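You operate a simulated robot arm through the tools that you are given. There is no shell and no other tool.

You run a simulated robot arm. Do the job below in one go: nothing can be reset, and whatever is moved stays where it is left.

## Task
Wrap the family box in the orange sleeve and seal it.
Fine: box squarely on the middle of the sleeve, lid on, then flap one over, then flap two; press flap two until it seals.

It is judged by the outcome, as a careful person would: the job done as asked, and still so three seconds after it is handed in. It fails if anything else is knocked over, pushed out of place, dropped, spilled or broken. A push-on lid holds only when it is set on centred and level and pressed home; a screw cap is set on level and turned clockwise until tight.

## Robot
A 6-joint arm with a two-finger gripper, fixed in place. Base frame: the origin is on the floor under the middle of its stand, x ahead of it, y to its left, z up. Lengths are in mm, angles in degrees, forces in N, time in s.
It reaches about 1572 mm from its shoulder. Its first joint turns from -166.0 to 166.0 degrees. Payload 2.45 kg.
The TCP is the grasp point between the finger pads, 20 mm short of the fingertips. In the tool frame z runs along the fingers and y along their closing line. The gripper opens to 140 mm; its body begins 168 mm behind the TCP.
Orientation is told as [roll, pitch, yaw] about the base's x, y, z axes, in that order, counted from this pose: with the fingers straight down and closing along the base's y, the tool's x points along the base's -x, its y along +y and its z along -z.

## Interface
- The arm moves only by the tool nudge_tool. Its argument "commands" is one flat list of numbers, 7 for each row, row after row: the shift along the tool's x, y, z in mm, then the turn, a rotation vector about the tool's x, y, z in degrees, then the opening, from 0 (shut) to 1 (fully open). In form: [x, y, z, wx, wy, wz, gripper, x, y, z, wx, wy, wz, gripper, ...]. A call has 1 to 20 rows; each row is the pose to reach, as a shift and turn from the pose commanded when the call began, along the tool's axes at that moment. Rows are played at 5 a second. More than 50 mm and 8.6 degrees between two rows, or a gripper value outside its range, and nothing of the call is played. Where a pose cannot be reached the arm comes as near as it can. A force on the tool above 60 N (or 10 N above the force at the start of the call, whichever is more), or a blocked arm, ends the call early, and 0.2 s more pass. The fingers move at their own pace (about 45 mm/s each) and stop on an object; they squeeze with about 38 N. The grip force told is the motor's: it shows also when the fingers shut on nothing. Time passes only in rows, and 0.2 s behind the last, so rows that repeat a pose let the fingers close. It gives the time, the measured TCP pose, the force on the tool (base axes), the opening and the grip force at its end, in the units of the frame above (readings bear some noise), with the torque about the TCP (base axes, N m) and any sound that the robot's microphone picked up.
- Cameras (640 x 400 px; columns grow to the right, rows downward): "scene" is fixed at [45.4, -484, 1656.9]; the picture's right is [0.69, -0.72, 0.00], its down [-0.36, -0.35, -0.87] and it looks along [0.63, 0.60, -0.50] (base axes); focal length 328 px, centre (320, 200). "wrist" rides on the gripper at [78, 11, -209] in the tool frame; the picture's right is [-0.14, 0.99, 0.00], its down [-0.92, -0.13, -0.37] and it looks along [-0.36, -0.05, 0.93] (tool axes); focal length 280 px, centre (320, 200). There is no depth. A picture from a camera that has moved, and an enlarged one, comes with that camera's place and axes in the base frame and with its lens. The place of the scene camera against the robot may be out by one fixed shift of up to 18 mm in any direction.
- snapshot(camera): a new picture of that camera. No time passes.
- inspect(camera, box): a new picture of the part [left, top, right, bottom] of that camera's present view, enlarged. No time passes.
- hand_in(): hands the job in; it is judged then, once.

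Nothing tells you positions but the pictures and the camera data. Unless the task says otherwise, let go and move clear before handing in.

The tools are called after "Call:" by a JSON object that holds its "name" and its "arguments". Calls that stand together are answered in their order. nudge_tool: Moves the arm, as the interface text tells. Its arguments: {"type":"object","properties":{"commands":{"type":"array"}},"required":["commands"]} The other tools are called the same way: snapshot (camera) takes a picture; inspect (camera, box) takes an enlarged picture of a part of a camera's view; hand_in () hands the job in.

At the start:

```text
clock: 0.0
position: [647.1, 420.0, 1264.4]
orientation: [0.0, 0.0, 0.0]
ft_force: [0.2, 0.5, -0.4]
ft_torque: [0.01, -0.01, 0.01]
grip_width: 140.2
gripper_force: 0.1
```

scene: 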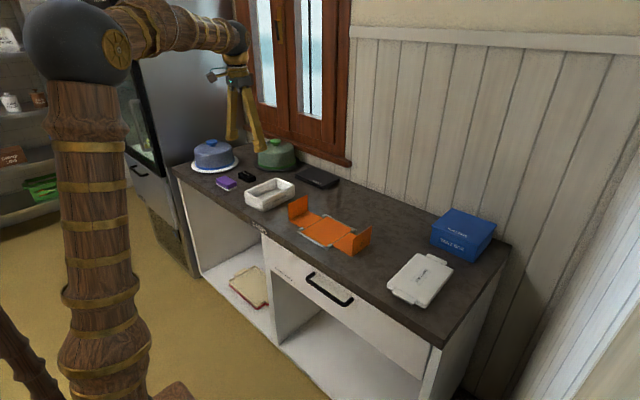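
wrist: 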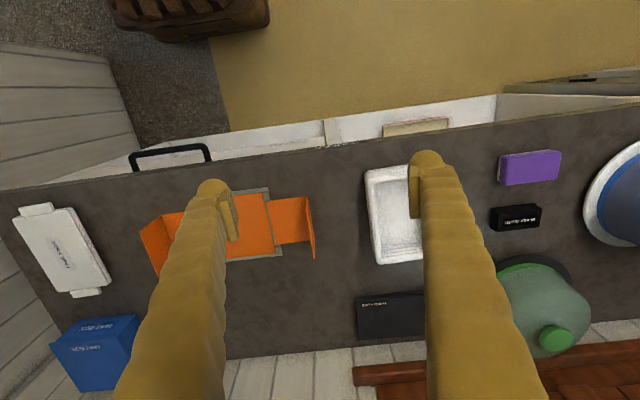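

I see the counter with an orange sleeve with two flaps raised, a white open tray (box), a white lid with tabs, a blue box labelled something, and other items. I'll look closer to identify the family box and labels.

Call:
{"name": "inspect", "arguments": {"camera": "scene", "box": [160, 120, 400, 270]}}

Call:
{"name": "inspect", "arguments": {"camera": "scene", "box": [340, 180, 540, 320]}}

Call:
{"name": "inspect", "arguments": {"camera": "wrist", "box": [0, 100, 320, 300]}}

Call:
{"name": "inspect", "arguments": {"camera": "wrist", "box": [320, 120, 640, 320]}}

Call:
{"name": "inspect", "arguments": {"camera": "scene", "box": [0, 0, 240, 150]}}

```text
2.67 times, centred on (280, 195) of scene
camera zoom: at [45.4, -484.0, 1656.9], right [0.69, -0.72, 0.0], down [-0.36, -0.35, -0.87], along [0.63, 0.6, -0.5], focal length 875 px, centre (427, 213)
```

zoom: 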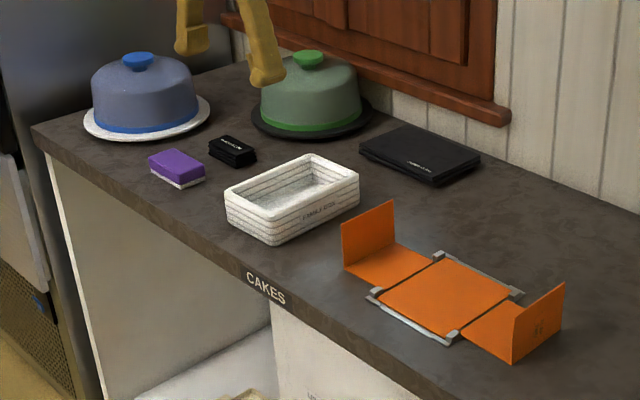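

```text
2.86 times, centred on (440, 250) of scene
camera zoom: at [45.4, -484.0, 1656.9], right [0.69, -0.72, 0.0], down [-0.36, -0.35, -0.87], along [0.63, 0.6, -0.5], focal length 937 px, centre (-23, 57)
```

zoom: 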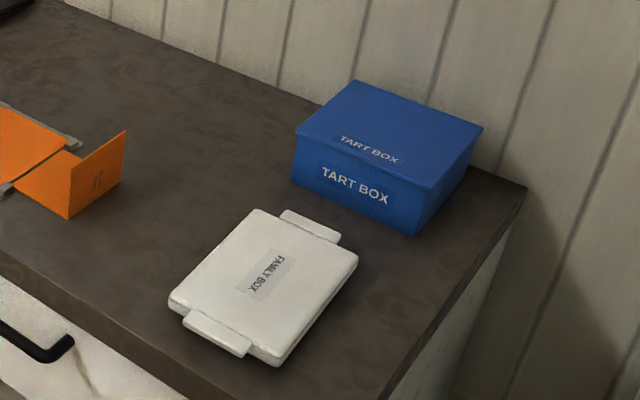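

```text
2.00 times, centred on (160, 200) of wrist
camera zoom: at [570.3, 431.4, 1472.8], right [0.14, 0.99, 0.0], down [0.92, -0.13, 0.37], along [0.36, -0.05, -0.93], focal length 561 px, centre (640, 200)
```

zoom: 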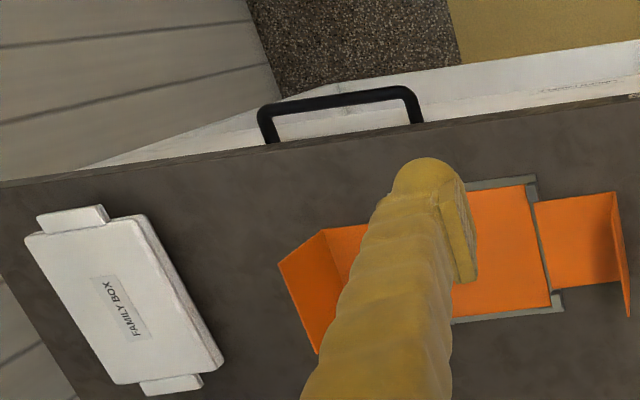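

```text
2.00 times, centred on (480, 220) of wrist
camera zoom: at [570.3, 431.4, 1472.8], right [0.14, 0.99, 0.0], down [0.92, -0.13, 0.37], along [0.36, -0.05, -0.93], focal length 561 px, centre (0, 160)
```

zoom: 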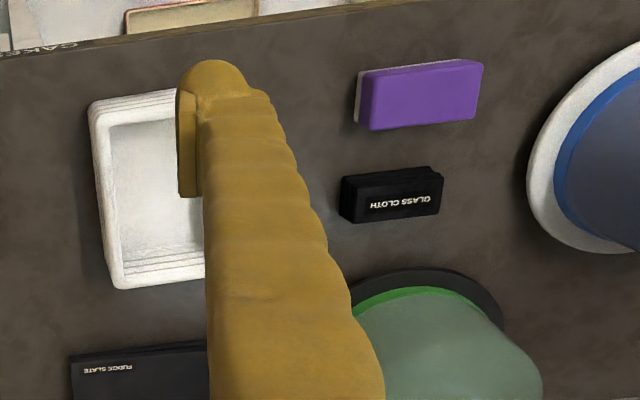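

```text
2.67 times, centred on (120, 75) of scene
camera zoom: at [45.4, -484.0, 1656.9], right [0.69, -0.72, 0.0], down [-0.36, -0.35, -0.87], along [0.63, 0.6, -0.5], focal length 875 px, centre (853, 533)
```

zoom: 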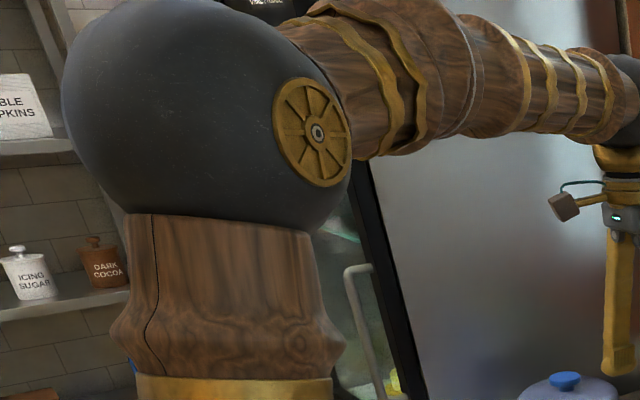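

The white open tray seems to be the family box and the tabbed white panel its lid. I'll zoom on the sleeve for flap markings and on the box label.

Call:
{"name": "inspect", "arguments": {"camera": "scene", "box": [280, 185, 380, 260]}}

Call:
{"name": "inspect", "arguments": {"camera": "scene", "box": [235, 165, 315, 225]}}

Call:
{"name": "inspect", "arguments": {"camera": "wrist", "box": [130, 170, 330, 295]}}

Call:
{"name": "inspect", "arguments": {"camera": "scene", "box": [380, 240, 460, 310]}}

```text
5.33 times, centred on (330, 222) of scene
camera zoom: at [45.4, -484.0, 1656.9], right [0.69, -0.72, 0.0], down [-0.36, -0.35, -0.87], along [0.63, 0.6, -0.5], focal length 1749 px, centre (267, 80)
```

zoom: 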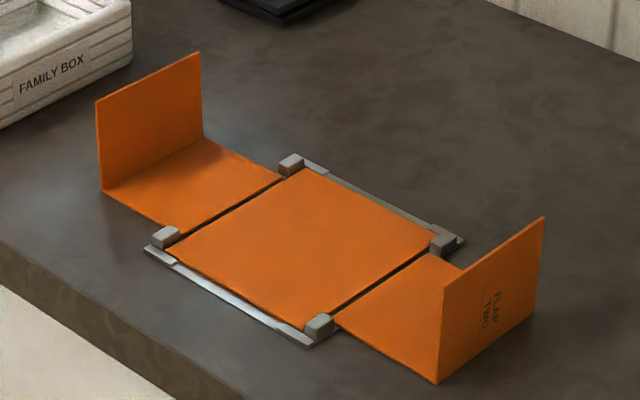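

```text
6.67 times, centred on (275, 195) of scene
camera zoom: at [45.4, -484.0, 1656.9], right [0.69, -0.72, 0.0], down [-0.36, -0.35, -0.87], along [0.63, 0.6, -0.5], focal length 2186 px, centre (620, 233)
```

zoom: 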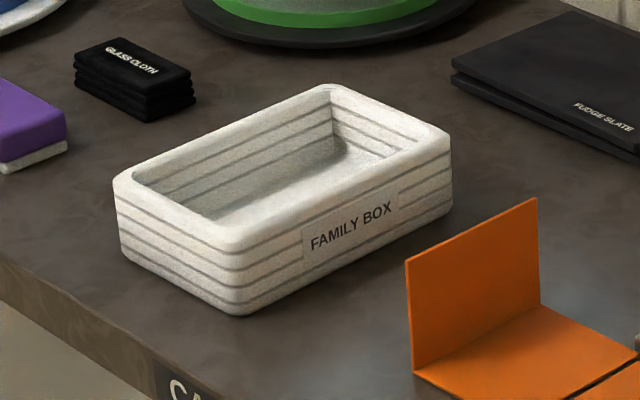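

```text
3.20 times, centred on (230, 232) of wrist
camera zoom: at [570.3, 431.4, 1472.8], right [0.14, 0.99, 0.0], down [0.92, -0.13, 0.37], along [0.36, -0.05, -0.93], focal length 897 px, centre (608, 96)
```

zoom: 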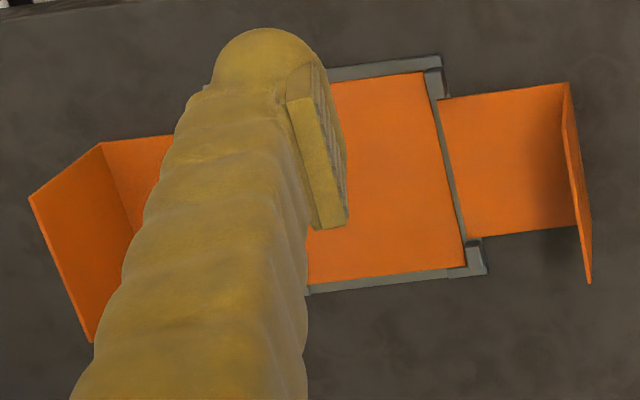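

```text
5.71 times, centred on (420, 275) of scene
camera zoom: at [45.4, -484.0, 1656.9], right [0.69, -0.72, 0.0], down [-0.36, -0.35, -0.87], along [0.63, 0.6, -0.5], focal length 1874 px, centre (-251, -229)
```

zoom: 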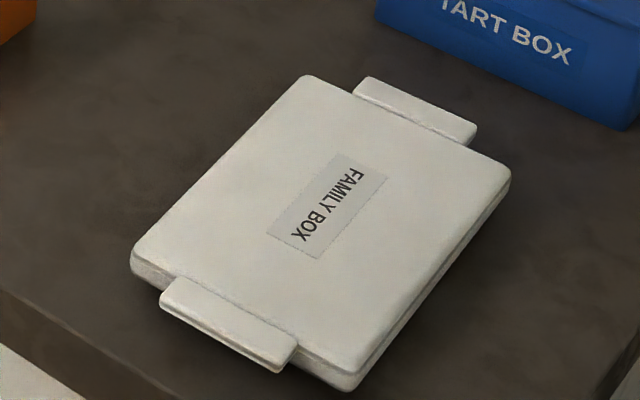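

The sleeve lies about x 823, y 220 on a counter near z 918, with flap two on the -y side and flap one on +y. I'll move above the sleeve for a clear view between the fingers.

Call:
{"name": "nudge_tool", "arguments": {"commands": [-10, -45, 0, 0, 0, 0, 1, -20, -90, 0, 0, 0, 0, 1, -30, -135, 0, 0, 0, 0, 1, -37, -181, 0, 0, 0, 0, 1, -37, -181, 0, 0, 0, 0, 1]}}

Call:
{"name": "snapshot", "arguments": {"camera": "wrist"}}

Call:
{"name": "inspect", "arguments": {"camera": "wrist", "box": [230, 140, 410, 260]}}

Call:
{"name": "inspect", "arguments": {"camera": "scene", "box": [230, 165, 310, 225]}}

```text
clock: 1.2
position: [683.5, 239.2, 1262.9]
orientation: [0.0, 0.0, -0.1]
ft_force: [0.1, -0.5, 0.8]
ft_torque: [-0.03, 0.02, -0.02]
grip_width: 139.7
gripper_force: 0.0
```

```text
taken
camera wrist: at [605.7, 251.3, 1471.5], right [0.14, 0.99, 0.0], down [0.92, -0.13, 0.37], along [0.37, -0.05, -0.93], focal length 280 px, centre (320, 200)
```

wrist: 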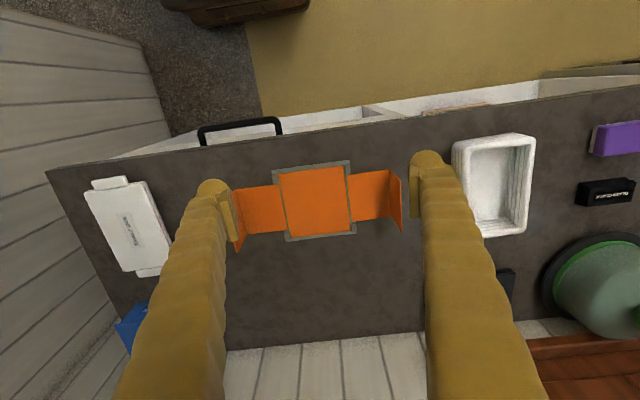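

```text
3.33 times, centred on (320, 200) of wrist
camera zoom: at [605.7, 251.3, 1471.5], right [0.14, 0.99, 0.0], down [0.92, -0.13, 0.37], along [0.37, -0.05, -0.93], focal length 935 px, centre (320, 200)
```

zoom: 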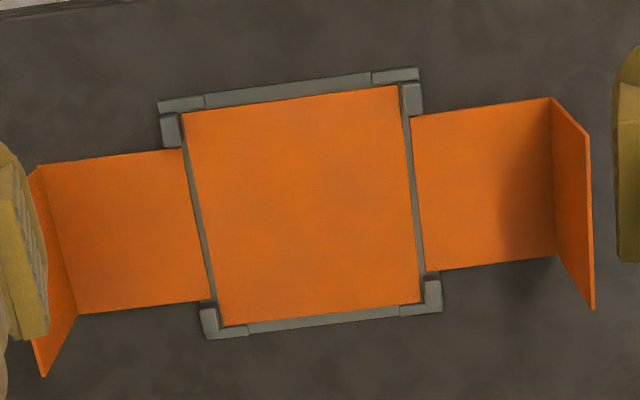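

```text
6.67 times, centred on (270, 195) of scene
camera zoom: at [45.4, -484.0, 1656.9], right [0.69, -0.72, 0.0], down [-0.36, -0.35, -0.87], along [0.63, 0.6, -0.5], focal length 2186 px, centre (653, 233)
```

zoom: 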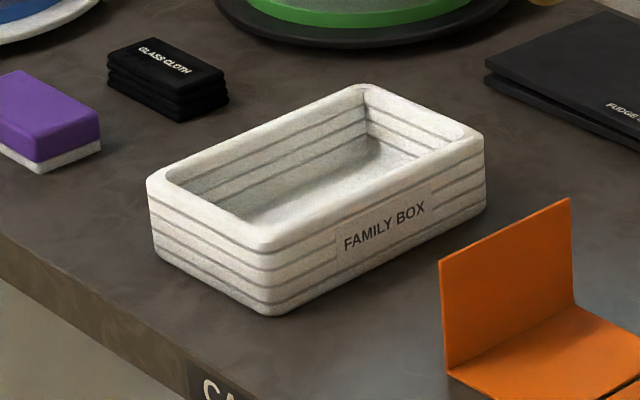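

The sleeve's centre panel comes out at about x 753–902, y 145–278 (centre ≈ 827, 211), with L-shaped flaps. Next I move over the open tray to measure it.

Call:
{"name": "nudge_tool", "arguments": {"commands": [-10, 40, 12, 0, 0, 0, 1, -18, 80, 25, 0, 0, 0, 1, -26, 120, 38, 0, 0, 0, 1, -34, 160, 50, 0, 0, 0, 1, -43, 200, 62, 0, 0, 0, 1, -52, 240, 75, 0, 0, 0, 1, -60, 280, 88, 0, 0, 0, 1, -68, 313, 100, 0, 0, 0, 1, -68, 313, 100, 0, 0, 0, 1]}}

Call:
{"name": "snapshot", "arguments": {"camera": "wrist"}}

Call:
{"name": "inspect", "arguments": {"camera": "wrist", "box": [220, 110, 420, 235]}}

```text
clock: 3.2
position: [752.3, 553.6, 1165.7]
orientation: [0.1, 0.0, 0.1]
ft_force: [-0.2, -0.2, -0.4]
ft_torque: [-0.04, 0.0, 0.0]
grip_width: 140.1
gripper_force: 0.2
```

```text
taken
camera wrist: at [674.8, 564.6, 1374.6], right [0.14, 0.99, 0.0], down [0.92, -0.13, 0.37], along [0.37, -0.05, -0.93], focal length 280 px, centre (320, 200)
```

wrist: 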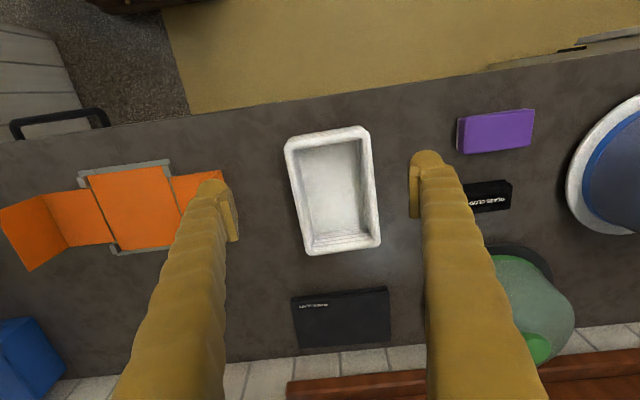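

```text
3.20 times, centred on (320, 172) of wrist
camera zoom: at [674.8, 564.6, 1374.6], right [0.14, 0.99, 0.0], down [0.92, -0.13, 0.37], along [0.37, -0.05, -0.93], focal length 897 px, centre (320, 288)
```

zoom: 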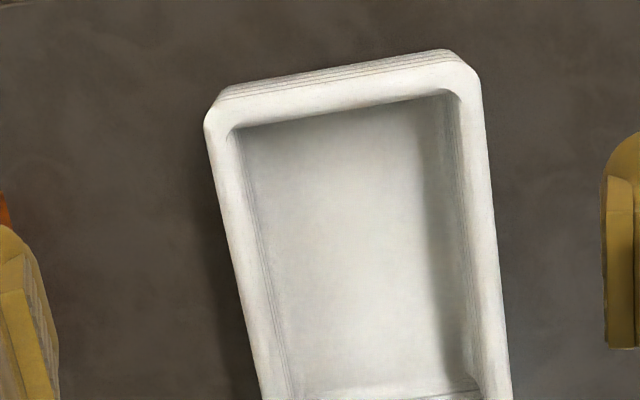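

The tray sits between the fingers, slightly rotated. I'll enlarge it whole to take its corners.

Call:
{"name": "inspect", "arguments": {"camera": "wrist", "box": [216, 115, 456, 265]}}

Call:
{"name": "inspect", "arguments": {"camera": "wrist", "box": [272, 115, 400, 195]}}

Call:
{"name": "inspect", "arguments": {"camera": "wrist", "box": [272, 190, 400, 270]}}

```text
2.67 times, centred on (336, 190) of wrist
camera zoom: at [674.8, 564.6, 1374.6], right [0.14, 0.99, 0.0], down [0.92, -0.13, 0.37], along [0.37, -0.05, -0.93], focal length 748 px, centre (277, 227)
```

zoom: 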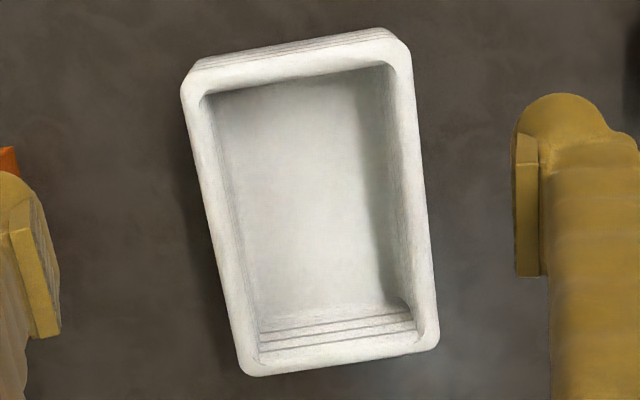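

```text
5.00 times, centred on (336, 155) of wrist
camera zoom: at [674.8, 564.6, 1374.6], right [0.14, 0.99, 0.0], down [0.92, -0.13, 0.37], along [0.37, -0.05, -0.93], focal length 1402 px, centre (240, 425)
```

zoom: 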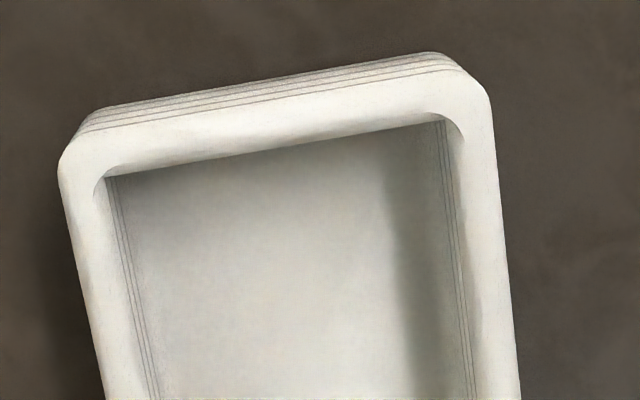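

```text
5.00 times, centred on (336, 230) of wrist
camera zoom: at [674.8, 564.6, 1374.6], right [0.14, 0.99, 0.0], down [0.92, -0.13, 0.37], along [0.37, -0.05, -0.93], focal length 1402 px, centre (240, 50)
```

zoom: 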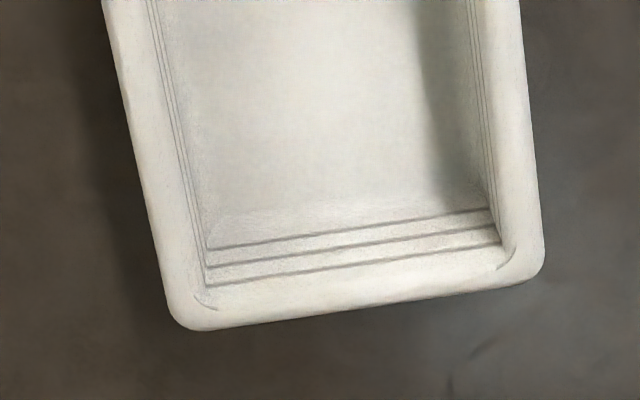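

The tray measures about 125 × 191 mm, ~55 high, centred near (833, 566), turned about +1.5°. Before grasping I'll look at the sleeve closer to fix its centre and angle.

Call:
{"name": "nudge_tool", "arguments": {"commands": [-2, -45, 0, 0, 0, 0, 1, -4, -90, 0, 0, 0, 0, 1, -6, -135, 0, 0, 0, 0, 1, -8, -180, 0, 0, 0, 0, 1, -10, -225, 10, 0, 0, 0, 1, -12, -265, 30, 0, 0, 0, 1, -14, -300, 60, 0, 0, 0, 1, -17, -334, 85, 0, 0, 0, 1, -17, -334, 104, 0, 0, 0, 1, -17, -334, 104, 0, 0, 0, 1]}}

Call:
{"name": "snapshot", "arguments": {"camera": "wrist"}}

Call:
{"name": "inspect", "arguments": {"camera": "wrist", "box": [240, 100, 400, 200]}}

Call:
{"name": "inspect", "arguments": {"camera": "wrist", "box": [240, 200, 400, 300]}}

```text
clock: 5.4
position: [771.7, 218.5, 1059.3]
orientation: [0.0, 0.0, 0.0]
ft_force: [-0.5, 0.1, -0.1]
ft_torque: [-0.05, -0.01, -0.01]
grip_width: 139.9
gripper_force: 0.1
```

```text
taken
camera wrist: at [693.7, 229.4, 1268.2], right [0.14, 0.99, 0.0], down [0.92, -0.13, 0.37], along [0.37, -0.05, -0.93], focal length 280 px, centre (320, 200)
```

wrist: 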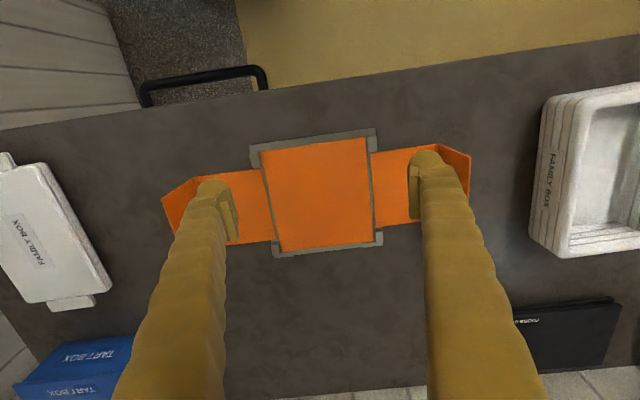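

```text
4.00 times, centred on (320, 150) of wrist
camera zoom: at [693.7, 229.4, 1268.2], right [0.14, 0.99, 0.0], down [0.92, -0.13, 0.37], along [0.37, -0.05, -0.93], focal length 1122 px, centre (320, 400)
```

zoom: 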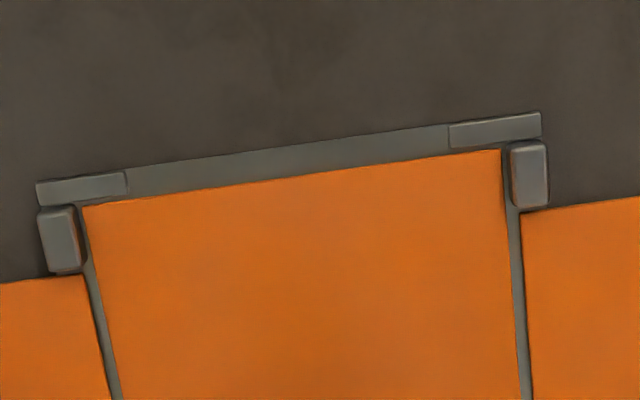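

```text
4.00 times, centred on (320, 250) of wrist
camera zoom: at [693.7, 229.4, 1268.2], right [0.14, 0.99, 0.0], down [0.92, -0.13, 0.37], along [0.37, -0.05, -0.93], focal length 1122 px, centre (320, 0)
```

zoom: 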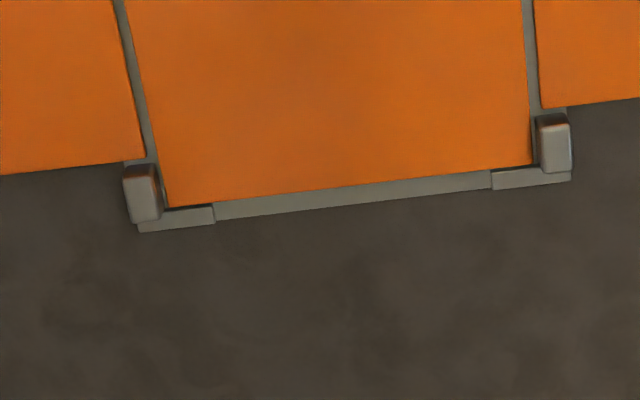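

Comparing views suggests the counter may be nearer z 900–905 than 918, so I'll verify by a gentle touch with closed fingers on bare counter between the sleeve and the tray, around (830, 437).

Call:
{"name": "nudge_tool", "arguments": {"commands": [-10, 40, 0, 0, 0, 0, 0.5, -20, 80, 0, 0, 0, 0, 0, -30, 120, 0, 0, 0, 0, 0, -40, 160, 0, 0, 0, 0, 0, -50, 195, 0, 0, 0, 0, 0, -58, 219, 0, 0, 0, 0, 0, -58, 219, 0, 0, 0, 0, 0, -58, 219, 0, 0, 0, 0, 0, -58, 219, 0, 0, 0, 0, 0, -58, 219, 0, 0, 0, 0, 0]}}

Call:
{"name": "snapshot", "arguments": {"camera": "wrist"}}

Call:
{"name": "snapshot", "arguments": {"camera": "scene"}}

```text
clock: 7.6
position: [827.1, 436.3, 1057.8]
orientation: [0.1, -0.1, -0.1]
ft_force: [0.2, 0.2, -0.4]
ft_torque: [0.0, 0.0, -0.02]
grip_width: 0.0
gripper_force: 29.6
```

```text
taken
camera wrist: at [749.7, 448.3, 1266.6], right [0.14, 0.99, 0.0], down [0.92, -0.13, 0.37], along [0.37, -0.05, -0.93], focal length 280 px, centre (320, 200)
```

wrist: 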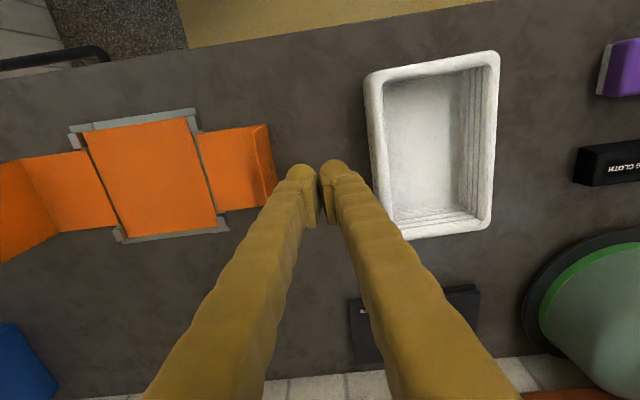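

```text
taken
```

scene: 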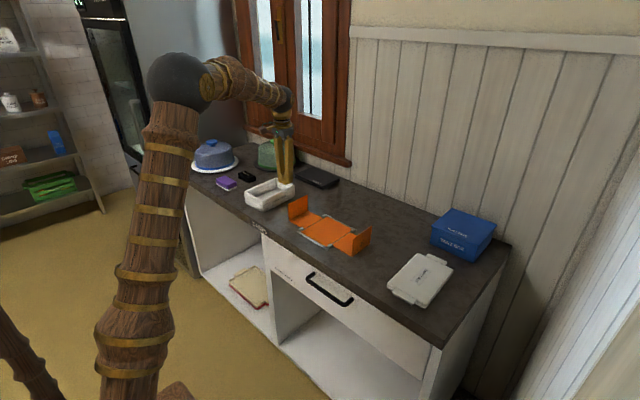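

Fingers are shut over bare counter, clear of tray and sleeve. Descending gently to find the counter height.

Call:
{"name": "nudge_tool", "arguments": {"commands": [0, 0, 40, 0, 0, 0, 0, 0, 0, 80, 0, 0, 0, 0, 0, 0, 105, 0, 0, 0, 0, 0, 0, 110, 0, 0, 0, 0, 0, 0, 113, 0, 0, 0, 0, 0, 0, 116, 0, 0, 0, 0, 0, 0, 118, 0, 0, 0, 0, 0, 0, 120, 0, 0, 0, 0, 0, 0, 122, 0, 0, 0, 0, 0, 0, 124, 0, 0, 0, 0]}}

```text
clock: 9.8
position: [827.4, 436.8, 936.0]
orientation: [0.1, 0.0, 0.0]
ft_force: [0.5, 0.2, 0.8]
ft_torque: [-0.01, 0.0, 0.02]
grip_width: 0.0
gripper_force: 29.2
```

No contact yet with the tips near z 916, so the counter is lower than first thought. Continuing down slowly.

Call:
{"name": "nudge_tool", "arguments": {"commands": [0, 0, 2, 0, 0, 0, 0, 0, 0, 4, 0, 0, 0, 0, 0, 0, 6, 0, 0, 0, 0, 0, 0, 7.5, 0, 0, 0, 0, 0, 0, 9, 0, 0, 0, 0, 0, 0, 10.5, 0, 0, 0, 0, 0, 0, 12, 0, 0, 0, 0, 0, 0, 13, 0, 0, 0, 0, 0, 0, 14, 0, 0, 0, 0]}}

```text
clock: 11.8
position: [828.0, 436.5, 923.2]
orientation: [-0.1, 0.0, 0.0]
ft_force: [0.5, -0.2, -0.2]
ft_torque: [0.01, 0.01, 0.02]
grip_width: 0.0
gripper_force: 29.6
```

Call:
{"name": "nudge_tool", "arguments": {"commands": [0, 0, 1, 0, 0, 0, 0, 0, 0, 2, 0, 0, 0, 0, 0, 0, 3, 0, 0, 0, 0, 0, 0, 4, 0, 0, 0, 0, 0, 0, 5, 0, 0, 0, 0, 0, 0, 6, 0, 0, 0, 0]}}

Call:
{"name": "inspect", "arguments": {"camera": "scene", "box": [235, 150, 335, 212]}}

```text
clock: 13.2
position: [828.6, 436.5, 919.0]
orientation: [0.1, -0.2, 0.0]
ft_force: [-4.8, -2.2, 47.5]
ft_torque: [-0.06, 0.17, -0.04]
grip_width: 0.1
gripper_force: 29.4
```

```text
6.40 times, centred on (285, 181) of scene
camera zoom: at [45.4, -484.0, 1656.9], right [0.69, -0.72, 0.0], down [-0.36, -0.35, -0.87], along [0.63, 0.6, -0.5], focal length 2099 px, centre (544, 322)
```

zoom: 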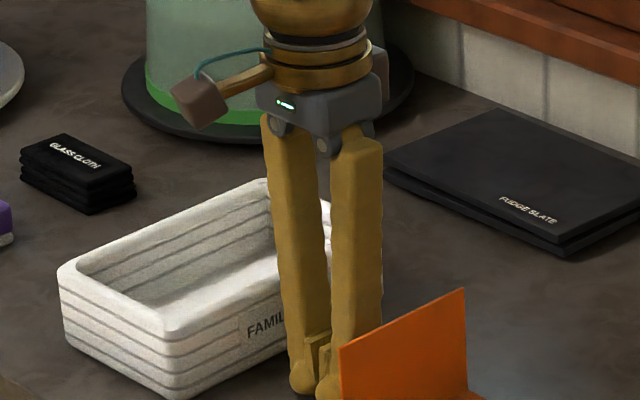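

Contact came at TCP z ≈ 919, so the counter is at z ≈ 900; that rescales things: panel centre ≈ (835, 209), tray ≈ 198 × 130 × 57 mm, centre ≈ (839, 565), turned +1.5°. I'll rise, open, and hover over the tray to check the straddle.

Call:
{"name": "nudge_tool", "arguments": {"commands": [0, 0, -35, 0, 0, 0, 0, 0, 0, -80, 0, 0, 0, 0, 0, 0, -120, 0, 0, 0, 0, 0, 0, -135, 0, 0, 0, 1, -4, 40, -135, 0, 0, -0.5, 1, -8, 80, -135, 0, 0, -1, 1, -11.4, 127.9, -135, 0, 0, -1.5, 1, -11.4, 127.9, -135, 0, 0, -1.5, 1, -11.4, 127.9, -135, 0, 0, -1.5, 1, -11.4, 127.9, -135, 0, 0, -1.5, 1, -11.4, 127.9, -135, 0, 0, -1.5, 1, -11.4, 127.9, -100, 0, 0, -1.5, 1, -11.4, 127.9, -85, 0, 0, -1.5, 1, -11.4, 127.9, -85, 0, 0, -1.5, 1]}}

Call:
{"name": "snapshot", "arguments": {"camera": "wrist"}}

Call:
{"name": "snapshot", "arguments": {"camera": "scene"}}

```text
clock: 16.2
position: [841.6, 565.0, 1001.4]
orientation: [0.0, 0.0, 1.4]
ft_force: [-0.3, -0.2, 0.1]
ft_torque: [0.02, -0.03, -0.01]
grip_width: 139.9
gripper_force: 0.1
```

```text
taken
camera wrist: at [763.0, 573.8, 1210.1], right [0.11, 0.99, 0.0], down [0.92, -0.1, 0.37], along [0.37, -0.04, -0.93], focal length 280 px, centre (320, 200)
```

wrist: 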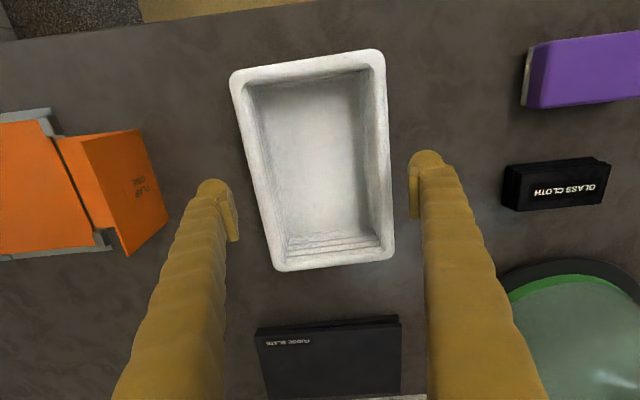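

```text
taken
```

scene: 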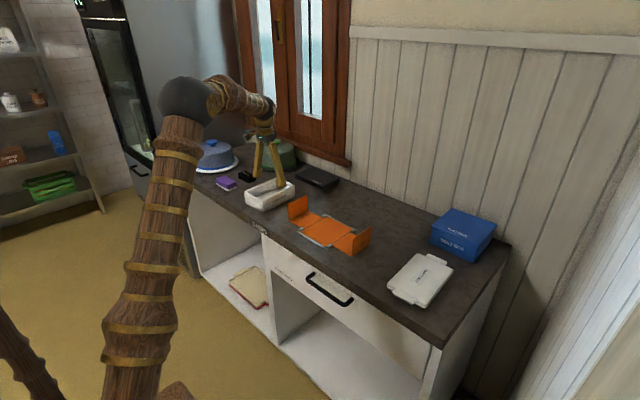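

The fingers straddle the tray in view. I'll enlarge to check centring in both directions before descending.

Call:
{"name": "inspect", "arguments": {"camera": "wrist", "box": [220, 40, 420, 165]}}

Call:
{"name": "inspect", "arguments": {"camera": "wrist", "box": [210, 155, 450, 305]}}

```text
3.20 times, centred on (320, 102) of wrist
camera zoom: at [763.0, 573.8, 1210.1], right [0.11, 0.99, 0.0], down [0.92, -0.1, 0.37], along [0.37, -0.04, -0.93], focal length 897 px, centre (320, 512)
```

zoom: 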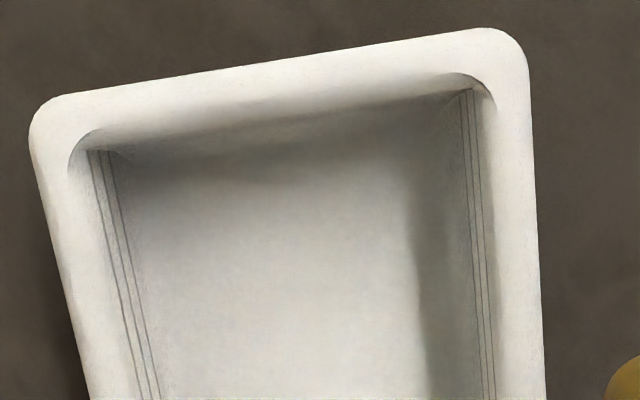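

```text
2.67 times, centred on (330, 230) of wrist
camera zoom: at [763.0, 573.8, 1210.1], right [0.11, 0.99, 0.0], down [0.92, -0.1, 0.37], along [0.37, -0.04, -0.93], focal length 748 px, centre (293, 120)
```

zoom: 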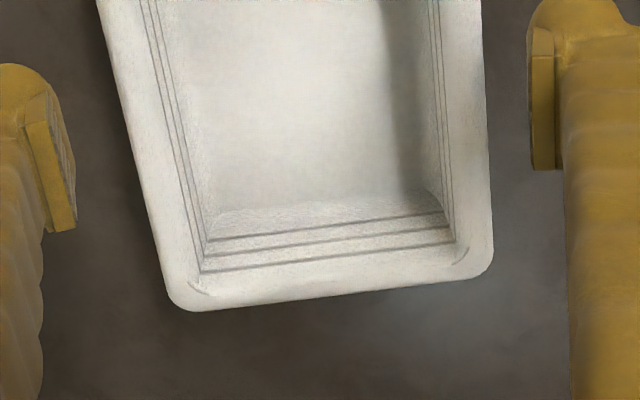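

Tray measures 200 × 130 with centre ≈ (836.7, 566.2), yaw ≈ 1.5°; I'm off by about 2 mm in x and 1 mm in y. Correcting, descending with the tips to about 14 mm above the counter, then closing.

Call:
{"name": "nudge_tool", "arguments": {"commands": [2.3, 1.3, 15, 0, 0, 0, 1, 2.3, 1.3, 30, 0, 0, 0, 1, 2.3, 1.3, 45, 0, 0, 0, 1, 2.3, 1.3, 58, 0, 0, 0, 1, 2.3, 1.3, 67, 0, 0, 0, 1, 2.3, 1.3, 67, 0, 0, 0, 1]}}

Call:
{"name": "snapshot", "arguments": {"camera": "wrist"}}

Call:
{"name": "inspect", "arguments": {"camera": "scene", "box": [225, 155, 315, 211]}}

```text
clock: 17.6
position: [838.5, 566.2, 938.8]
orientation: [0.2, -0.2, 1.4]
ft_force: [3.3, -4.7, 62.2]
ft_torque: [-0.08, 0.72, 0.41]
grip_width: 140.8
gripper_force: 0.3
```

```text
taken
camera wrist: at [758.7, 576.1, 1147.5], right [0.11, 0.99, 0.0], down [0.92, -0.11, 0.37], along [0.37, -0.04, -0.93], focal length 280 px, centre (320, 200)
```

wrist: 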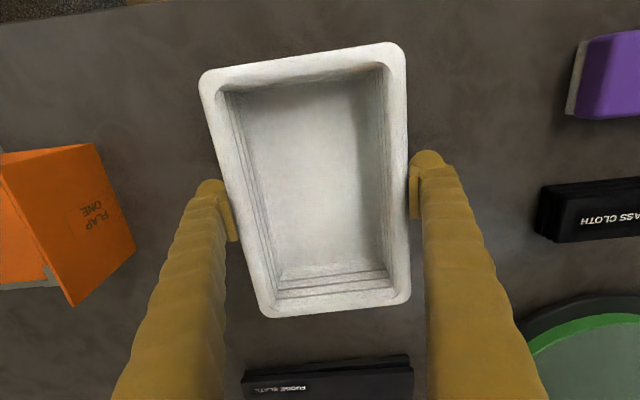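

```text
7.11 times, centred on (270, 183) of scene
camera zoom: at [45.4, -484.0, 1656.9], right [0.69, -0.72, 0.0], down [-0.36, -0.35, -0.87], along [0.63, 0.6, -0.5], focal length 2332 px, centre (676, 321)
```

zoom: 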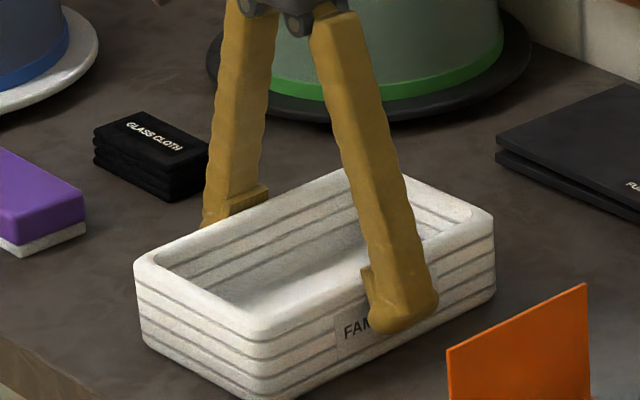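

The arm met a symmetric upward force of ~62 N with the tips near mid-wall, so something is snug: I need to look closely at both pads before doing anything else.

Call:
{"name": "inspect", "arguments": {"camera": "wrist", "box": [190, 160, 270, 260]}}

Call:
{"name": "inspect", "arguments": {"camera": "wrist", "box": [370, 130, 450, 230]}}

Call:
{"name": "inspect", "arguments": {"camera": "scene", "box": [260, 175, 300, 205]}}

```text
4.00 times, centred on (230, 210) of wrist
camera zoom: at [758.7, 576.1, 1147.5], right [0.11, 0.99, 0.0], down [0.92, -0.11, 0.37], along [0.37, -0.04, -0.93], focal length 1122 px, centre (680, 160)
```

zoom: 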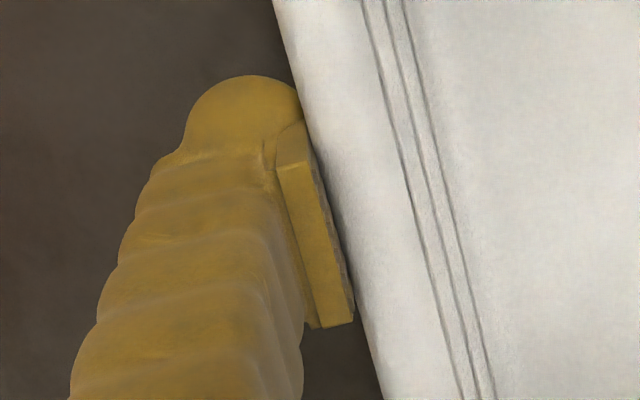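

```text
4.00 times, centred on (410, 180) of wrist
camera zoom: at [758.7, 576.1, 1147.5], right [0.11, 0.99, 0.0], down [0.92, -0.11, 0.37], along [0.37, -0.04, -0.93], focal length 1122 px, centre (-40, 280)
```

zoom: 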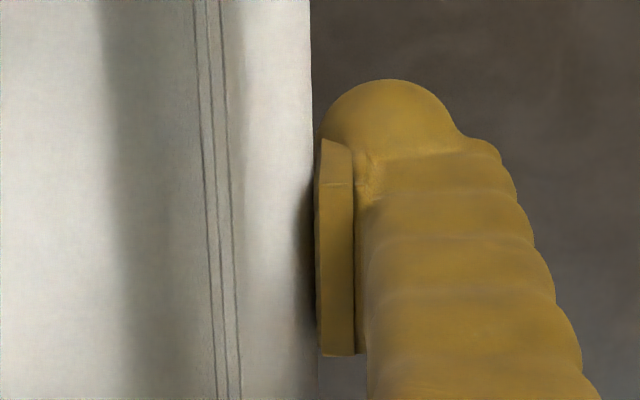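

```text
13.33 times, centred on (280, 190) of scene
camera zoom: at [45.4, -484.0, 1656.9], right [0.69, -0.72, 0.0], down [-0.36, -0.35, -0.87], along [0.63, 0.6, -0.5], focal length 4373 px, centre (853, 333)
```

zoom: 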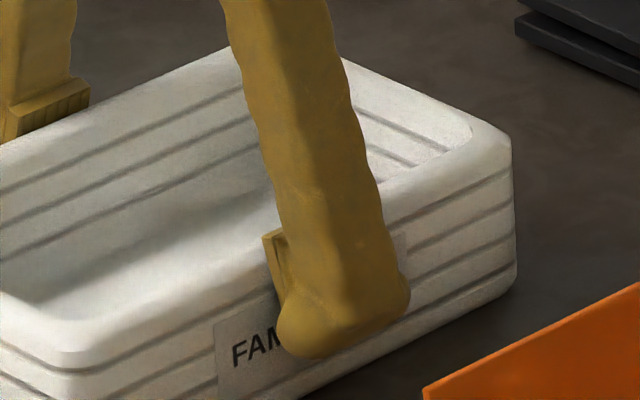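

Both pads sit just outside the rim and the fit is snug. I'll back up 8 mm to relieve the force and then close to see at what width the fingers meet the walls.

Call:
{"name": "nudge_tool", "arguments": {"commands": [0, 0, -4, 0, 0, 0, 1, 0, 0, -8, 0, 0, 0, 1, 0, 0, -8, 0, 0, 0, 1]}}

```text
clock: 18.4
position: [835.6, 567.1, 940.7]
orientation: [-0.1, 0.1, 1.4]
ft_force: [-0.5, -0.3, -0.3]
ft_torque: [-0.03, 0.01, 0.0]
grip_width: 140.4
gripper_force: 0.2
```

Force is gone at z ≈ 941. Now closing here to read the wall width.

Call:
{"name": "nudge_tool", "arguments": {"commands": [0, 0, 0, 0, 0, 0, 0.9, 0, 0, 0, 0, 0, 0, 0.85, 0, 0, 0, 0, 0, 0, 0.8, 0, 0, 0, 0, 0, 0, 0.8]}}

Call:
{"name": "snapshot", "arguments": {"camera": "wrist"}}

Call:
{"name": "inspect", "arguments": {"camera": "scene", "box": [240, 165, 310, 209]}}

```text
clock: 19.4
position: [836.1, 566.6, 941.7]
orientation: [0.0, 0.0, 1.5]
ft_force: [0.3, 0.4, -0.2]
ft_torque: [-0.01, 0.0, 0.0]
grip_width: 140.0
gripper_force: 37.6
```

```text
taken
camera wrist: at [758.6, 575.8, 1151.4], right [0.11, 0.99, 0.0], down [0.92, -0.1, 0.37], along [0.37, -0.04, -0.93], focal length 280 px, centre (320, 200)
```

wrist: 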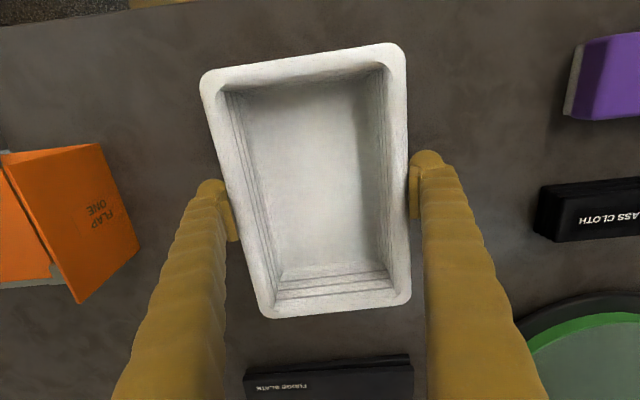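

```text
9.09 times, centred on (275, 187) of scene
camera zoom: at [45.4, -484.0, 1656.9], right [0.69, -0.72, 0.0], down [-0.36, -0.35, -0.87], along [0.63, 0.6, -0.5], focal length 2982 px, centre (729, 318)
```

zoom: 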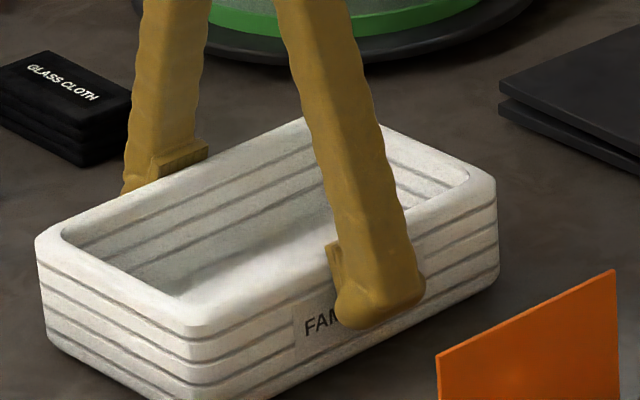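

The fingers close on the walls at ~140 mm, so the tray is about as wide as the gripper opens; it is held with full squeeze. I'll test-lift it gently.

Call:
{"name": "nudge_tool", "arguments": {"commands": [0, 0, 0, 0, 0, 0, 0.6, 0, 0, -2, 0, 0, 0, 0.6, 0, 0, -5, 0, 0, 0, 0.6, 0, 0, -10, 0, 0, 0, 0.6, 0, 0, -15, 0, 0, 0, 0.6, 0, 0, -15, 0, 0, 0, 0.6]}}

Call:
{"name": "inspect", "arguments": {"camera": "scene", "box": [240, 165, 310, 209]}}

Call:
{"name": "snapshot", "arguments": {"camera": "wrist"}}

```text
clock: 20.8
position: [836.7, 566.6, 956.0]
orientation: [0.1, 0.0, 1.5]
ft_force: [0.9, -1.1, 0.2]
ft_torque: [0.02, 0.02, -0.03]
grip_width: 139.9
gripper_force: 38.1
```

```text
9.09 times, centred on (275, 187) of scene
camera zoom: at [45.4, -484.0, 1656.9], right [0.69, -0.72, 0.0], down [-0.36, -0.35, -0.87], along [0.63, 0.6, -0.5], focal length 2982 px, centre (729, 318)
```

zoom: 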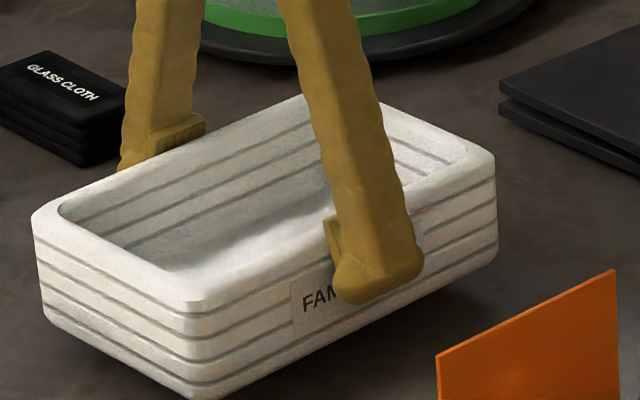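

```text
taken
camera wrist: at [758.5, 575.8, 1165.6], right [0.11, 0.99, 0.0], down [0.92, -0.1, 0.37], along [0.37, -0.04, -0.93], focal length 280 px, centre (320, 200)
```

wrist: 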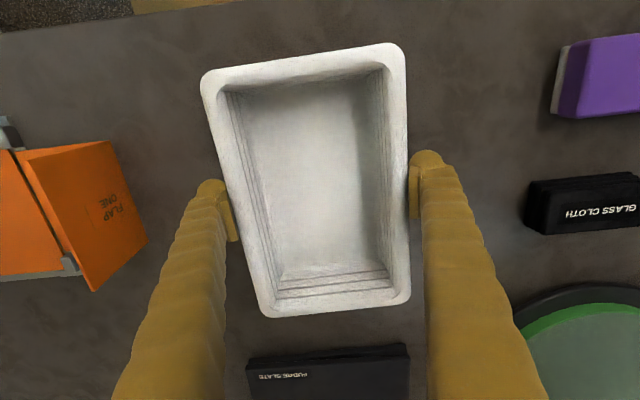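

The tray is held and lifted level. Enlarging the wrist view now, since with the tray gripped symmetrically I can use it to check the camera's sideways bias.

Call:
{"name": "inspect", "arguments": {"camera": "wrist", "box": [195, 30, 275, 80]}}

Call:
{"name": "inspect", "arguments": {"camera": "wrist", "box": [345, 30, 425, 80]}}

Call:
{"name": "inspect", "arguments": {"camera": "wrist", "box": [240, 275, 320, 325]}}

Call:
{"name": "inspect", "arguments": {"camera": "wrist", "box": [350, 265, 430, 315]}}

```text
8.00 times, centred on (235, 55) of wrist
camera zoom: at [758.5, 575.8, 1165.6], right [0.11, 0.99, 0.0], down [0.92, -0.1, 0.37], along [0.37, -0.04, -0.93], focal length 2243 px, centre (1000, 1360)
```

zoom: 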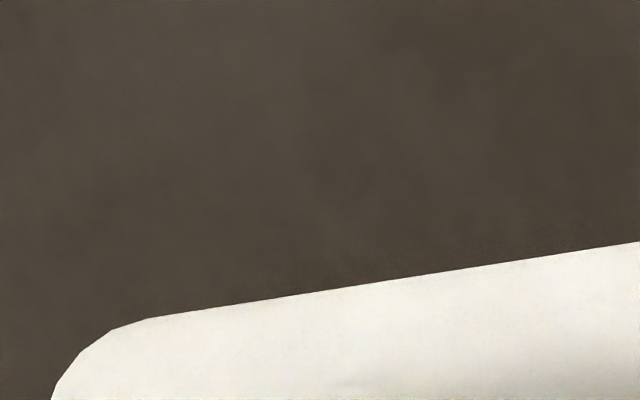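

```text
8.00 times, centred on (385, 55) of wrist
camera zoom: at [758.5, 575.8, 1165.6], right [0.11, 0.99, 0.0], down [0.92, -0.1, 0.37], along [0.37, -0.04, -0.93], focal length 2243 px, centre (-200, 1360)
```

zoom: 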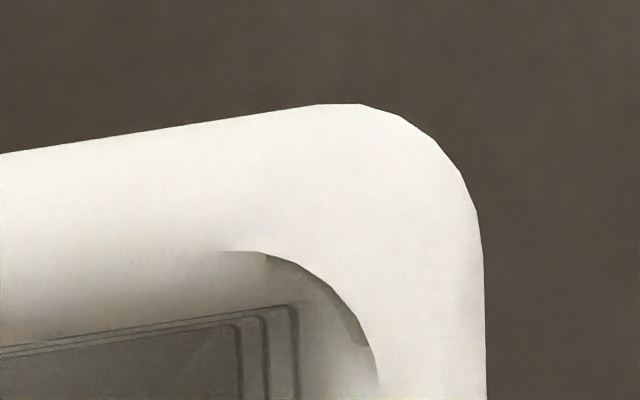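

```text
8.00 times, centred on (280, 300) of wrist
camera zoom: at [758.5, 575.8, 1165.6], right [0.11, 0.99, 0.0], down [0.92, -0.1, 0.37], along [0.37, -0.04, -0.93], focal length 2243 px, centre (640, -600)
```

zoom: 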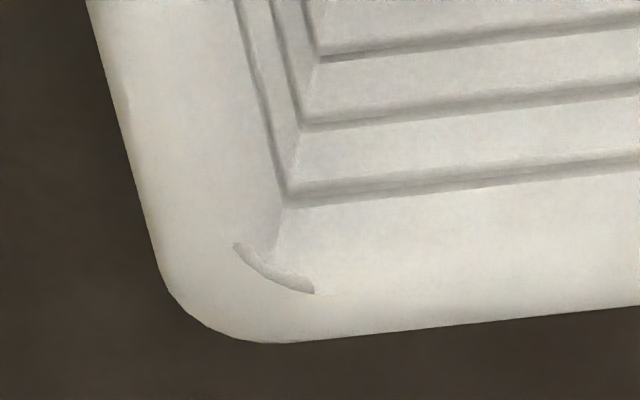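

```text
8.00 times, centred on (390, 290) of wrist
camera zoom: at [758.5, 575.8, 1165.6], right [0.11, 0.99, 0.0], down [0.92, -0.1, 0.37], along [0.37, -0.04, -0.93], focal length 2243 px, centre (-240, -520)
```

zoom: 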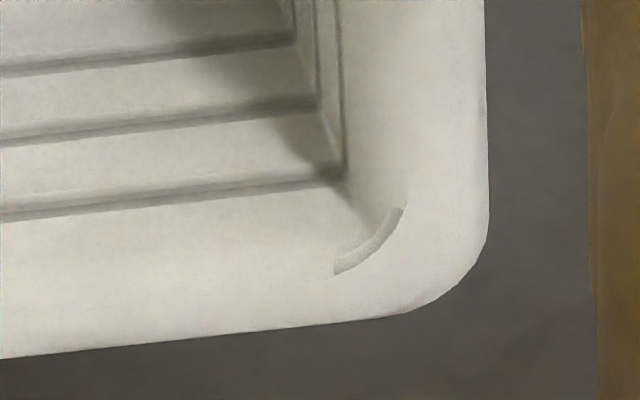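

The tray edges check out with the camera model (sideways bias under 1 mm). I want to see how the pads really meet the wall, as this fixes the tray's true width relative to the sleeve's corner posts.

Call:
{"name": "inspect", "arguments": {"camera": "scene", "box": [248, 170, 272, 185]}}

Call:
{"name": "inspect", "arguments": {"camera": "scene", "box": [268, 180, 300, 200]}}

Call:
{"name": "inspect", "arguments": {"camera": "wrist", "box": [205, 170, 269, 250]}}

```text
16.00 times, centred on (260, 178) of scene
camera zoom: at [45.4, -484.0, 1656.9], right [0.69, -0.72, 0.0], down [-0.36, -0.35, -0.87], along [0.63, 0.6, -0.5], focal length 5248 px, centre (1280, 560)
```

zoom: 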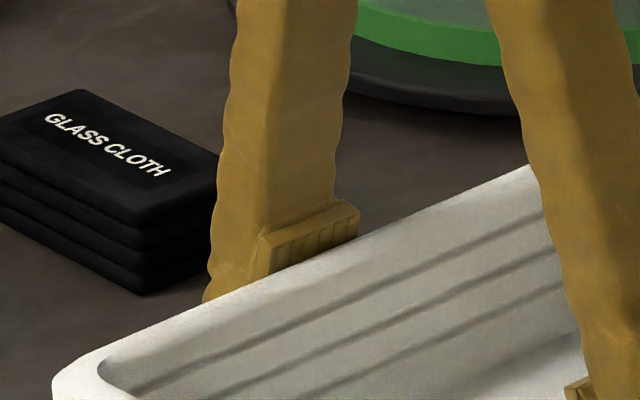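

```text
16.00 times, centred on (284, 190) of scene
camera zoom: at [45.4, -484.0, 1656.9], right [0.69, -0.72, 0.0], down [-0.36, -0.35, -0.87], along [0.63, 0.6, -0.5], focal length 5248 px, centre (896, 360)
```

zoom: 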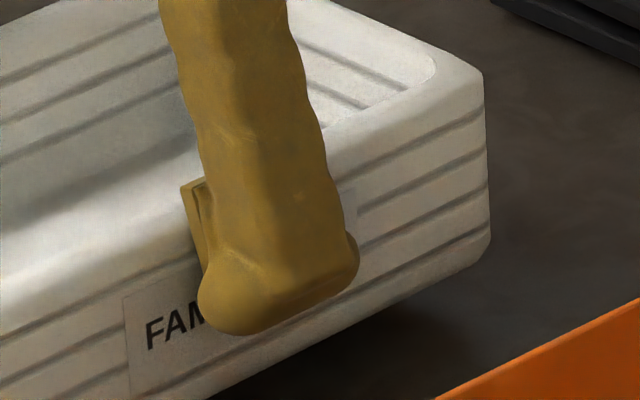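

```text
5.00 times, centred on (237, 210) of wrist
camera zoom: at [758.5, 575.8, 1165.6], right [0.11, 0.99, 0.0], down [0.92, -0.1, 0.37], along [0.37, -0.04, -0.93], focal length 1402 px, centre (735, 150)
```

zoom: 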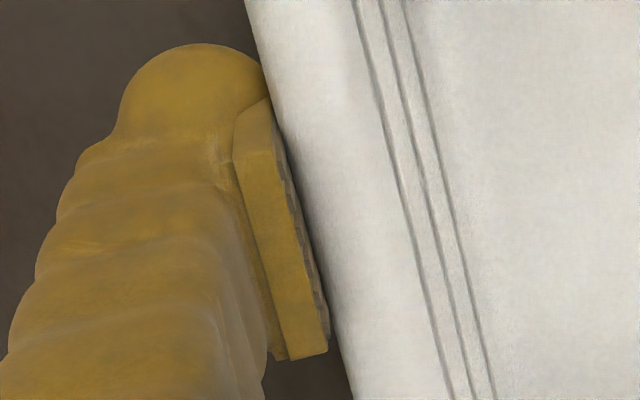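

The pads lean slightly inward at the top, so the tray itself is about 135 mm wide, fitting the ~139 mm gap between the posts. I'll lift it higher and carry it over flap one to above the sleeve, turning it square.

Call:
{"name": "nudge_tool", "arguments": {"commands": [0, 0, -30, 0, 0, 0, 0.6, 0, 0, -65, 0, 0, 0, 0.6, 0, 0, -95, 0, 0, 0, 0.6, 0, 0, -109, 0, 0, 0, 0.6, 1, -20, -109, 0, 0, 0.1, 0.6, 2, -50, -109, 0, 0, 0.3, 0.6, 3.5, -80, -109, 0, 0, 0.5, 0.6, 4.8, -110, -109, 0, 0, 0.6, 0.6, 6, -140, -109, 0, 0, 0.7, 0.6, 7.4, -170, -109, 0, 0, 0.9, 0.6, 8.8, -200, -109, 0, 0, 1.0, 0.6, 10, -230, -109, 0, 0, 1.2, 0.6, 11.4, -260, -109, 0, 0, 1.3, 0.6, 12.6, -290, -109, 0, 0, 1.5, 0.6, 14, -320, -109, 0, 0, 1.6, 0.6, 15, -345, -109, 0, 0, 1.7, 0.6, 15.5, -355.7, -109, 0, 0, 1.8, 0.6, 15.5, -355.7, -109, 0, 0, 1.8, 0.6]}}

Call:
{"name": "snapshot", "arguments": {"camera": "wrist"}}

Call:
{"name": "inspect", "arguments": {"camera": "scene", "box": [260, 140, 400, 260]}}

```text
clock: 24.6
position: [830.2, 211.2, 1065.9]
orientation: [0.0, 0.0, -0.3]
ft_force: [-0.1, -0.1, 0.1]
ft_torque: [0.02, 0.02, 0.02]
grip_width: 138.6
gripper_force: 37.7
```

```text
taken
camera wrist: at [752.5, 221.7, 1274.7], right [0.14, 0.99, 0.0], down [0.92, -0.13, 0.37], along [0.36, -0.05, -0.93], focal length 280 px, centre (320, 200)
```

wrist: 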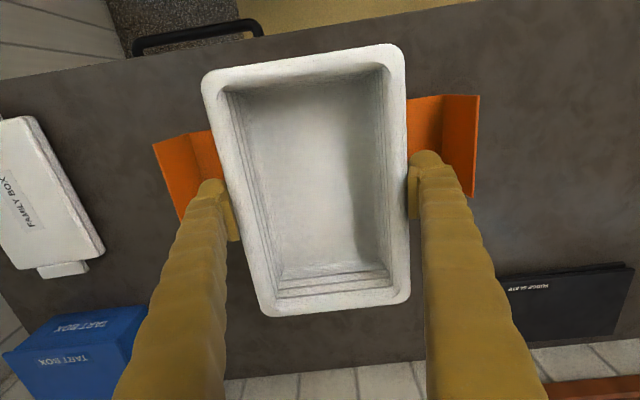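

```text
3.33 times, centred on (330, 200) of scene
camera zoom: at [45.4, -484.0, 1656.9], right [0.69, -0.72, 0.0], down [-0.36, -0.35, -0.87], along [0.63, 0.6, -0.5], focal length 1093 px, centre (287, 200)
```

zoom: 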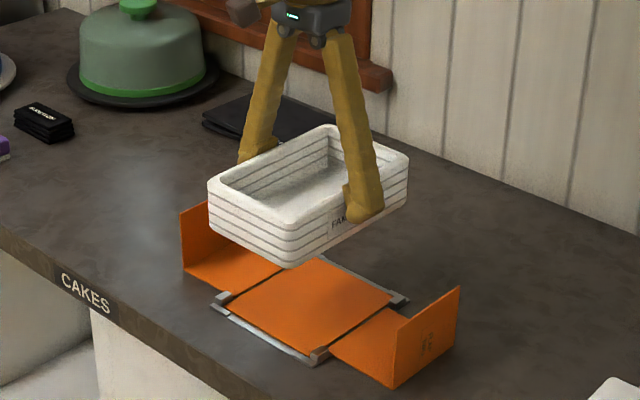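

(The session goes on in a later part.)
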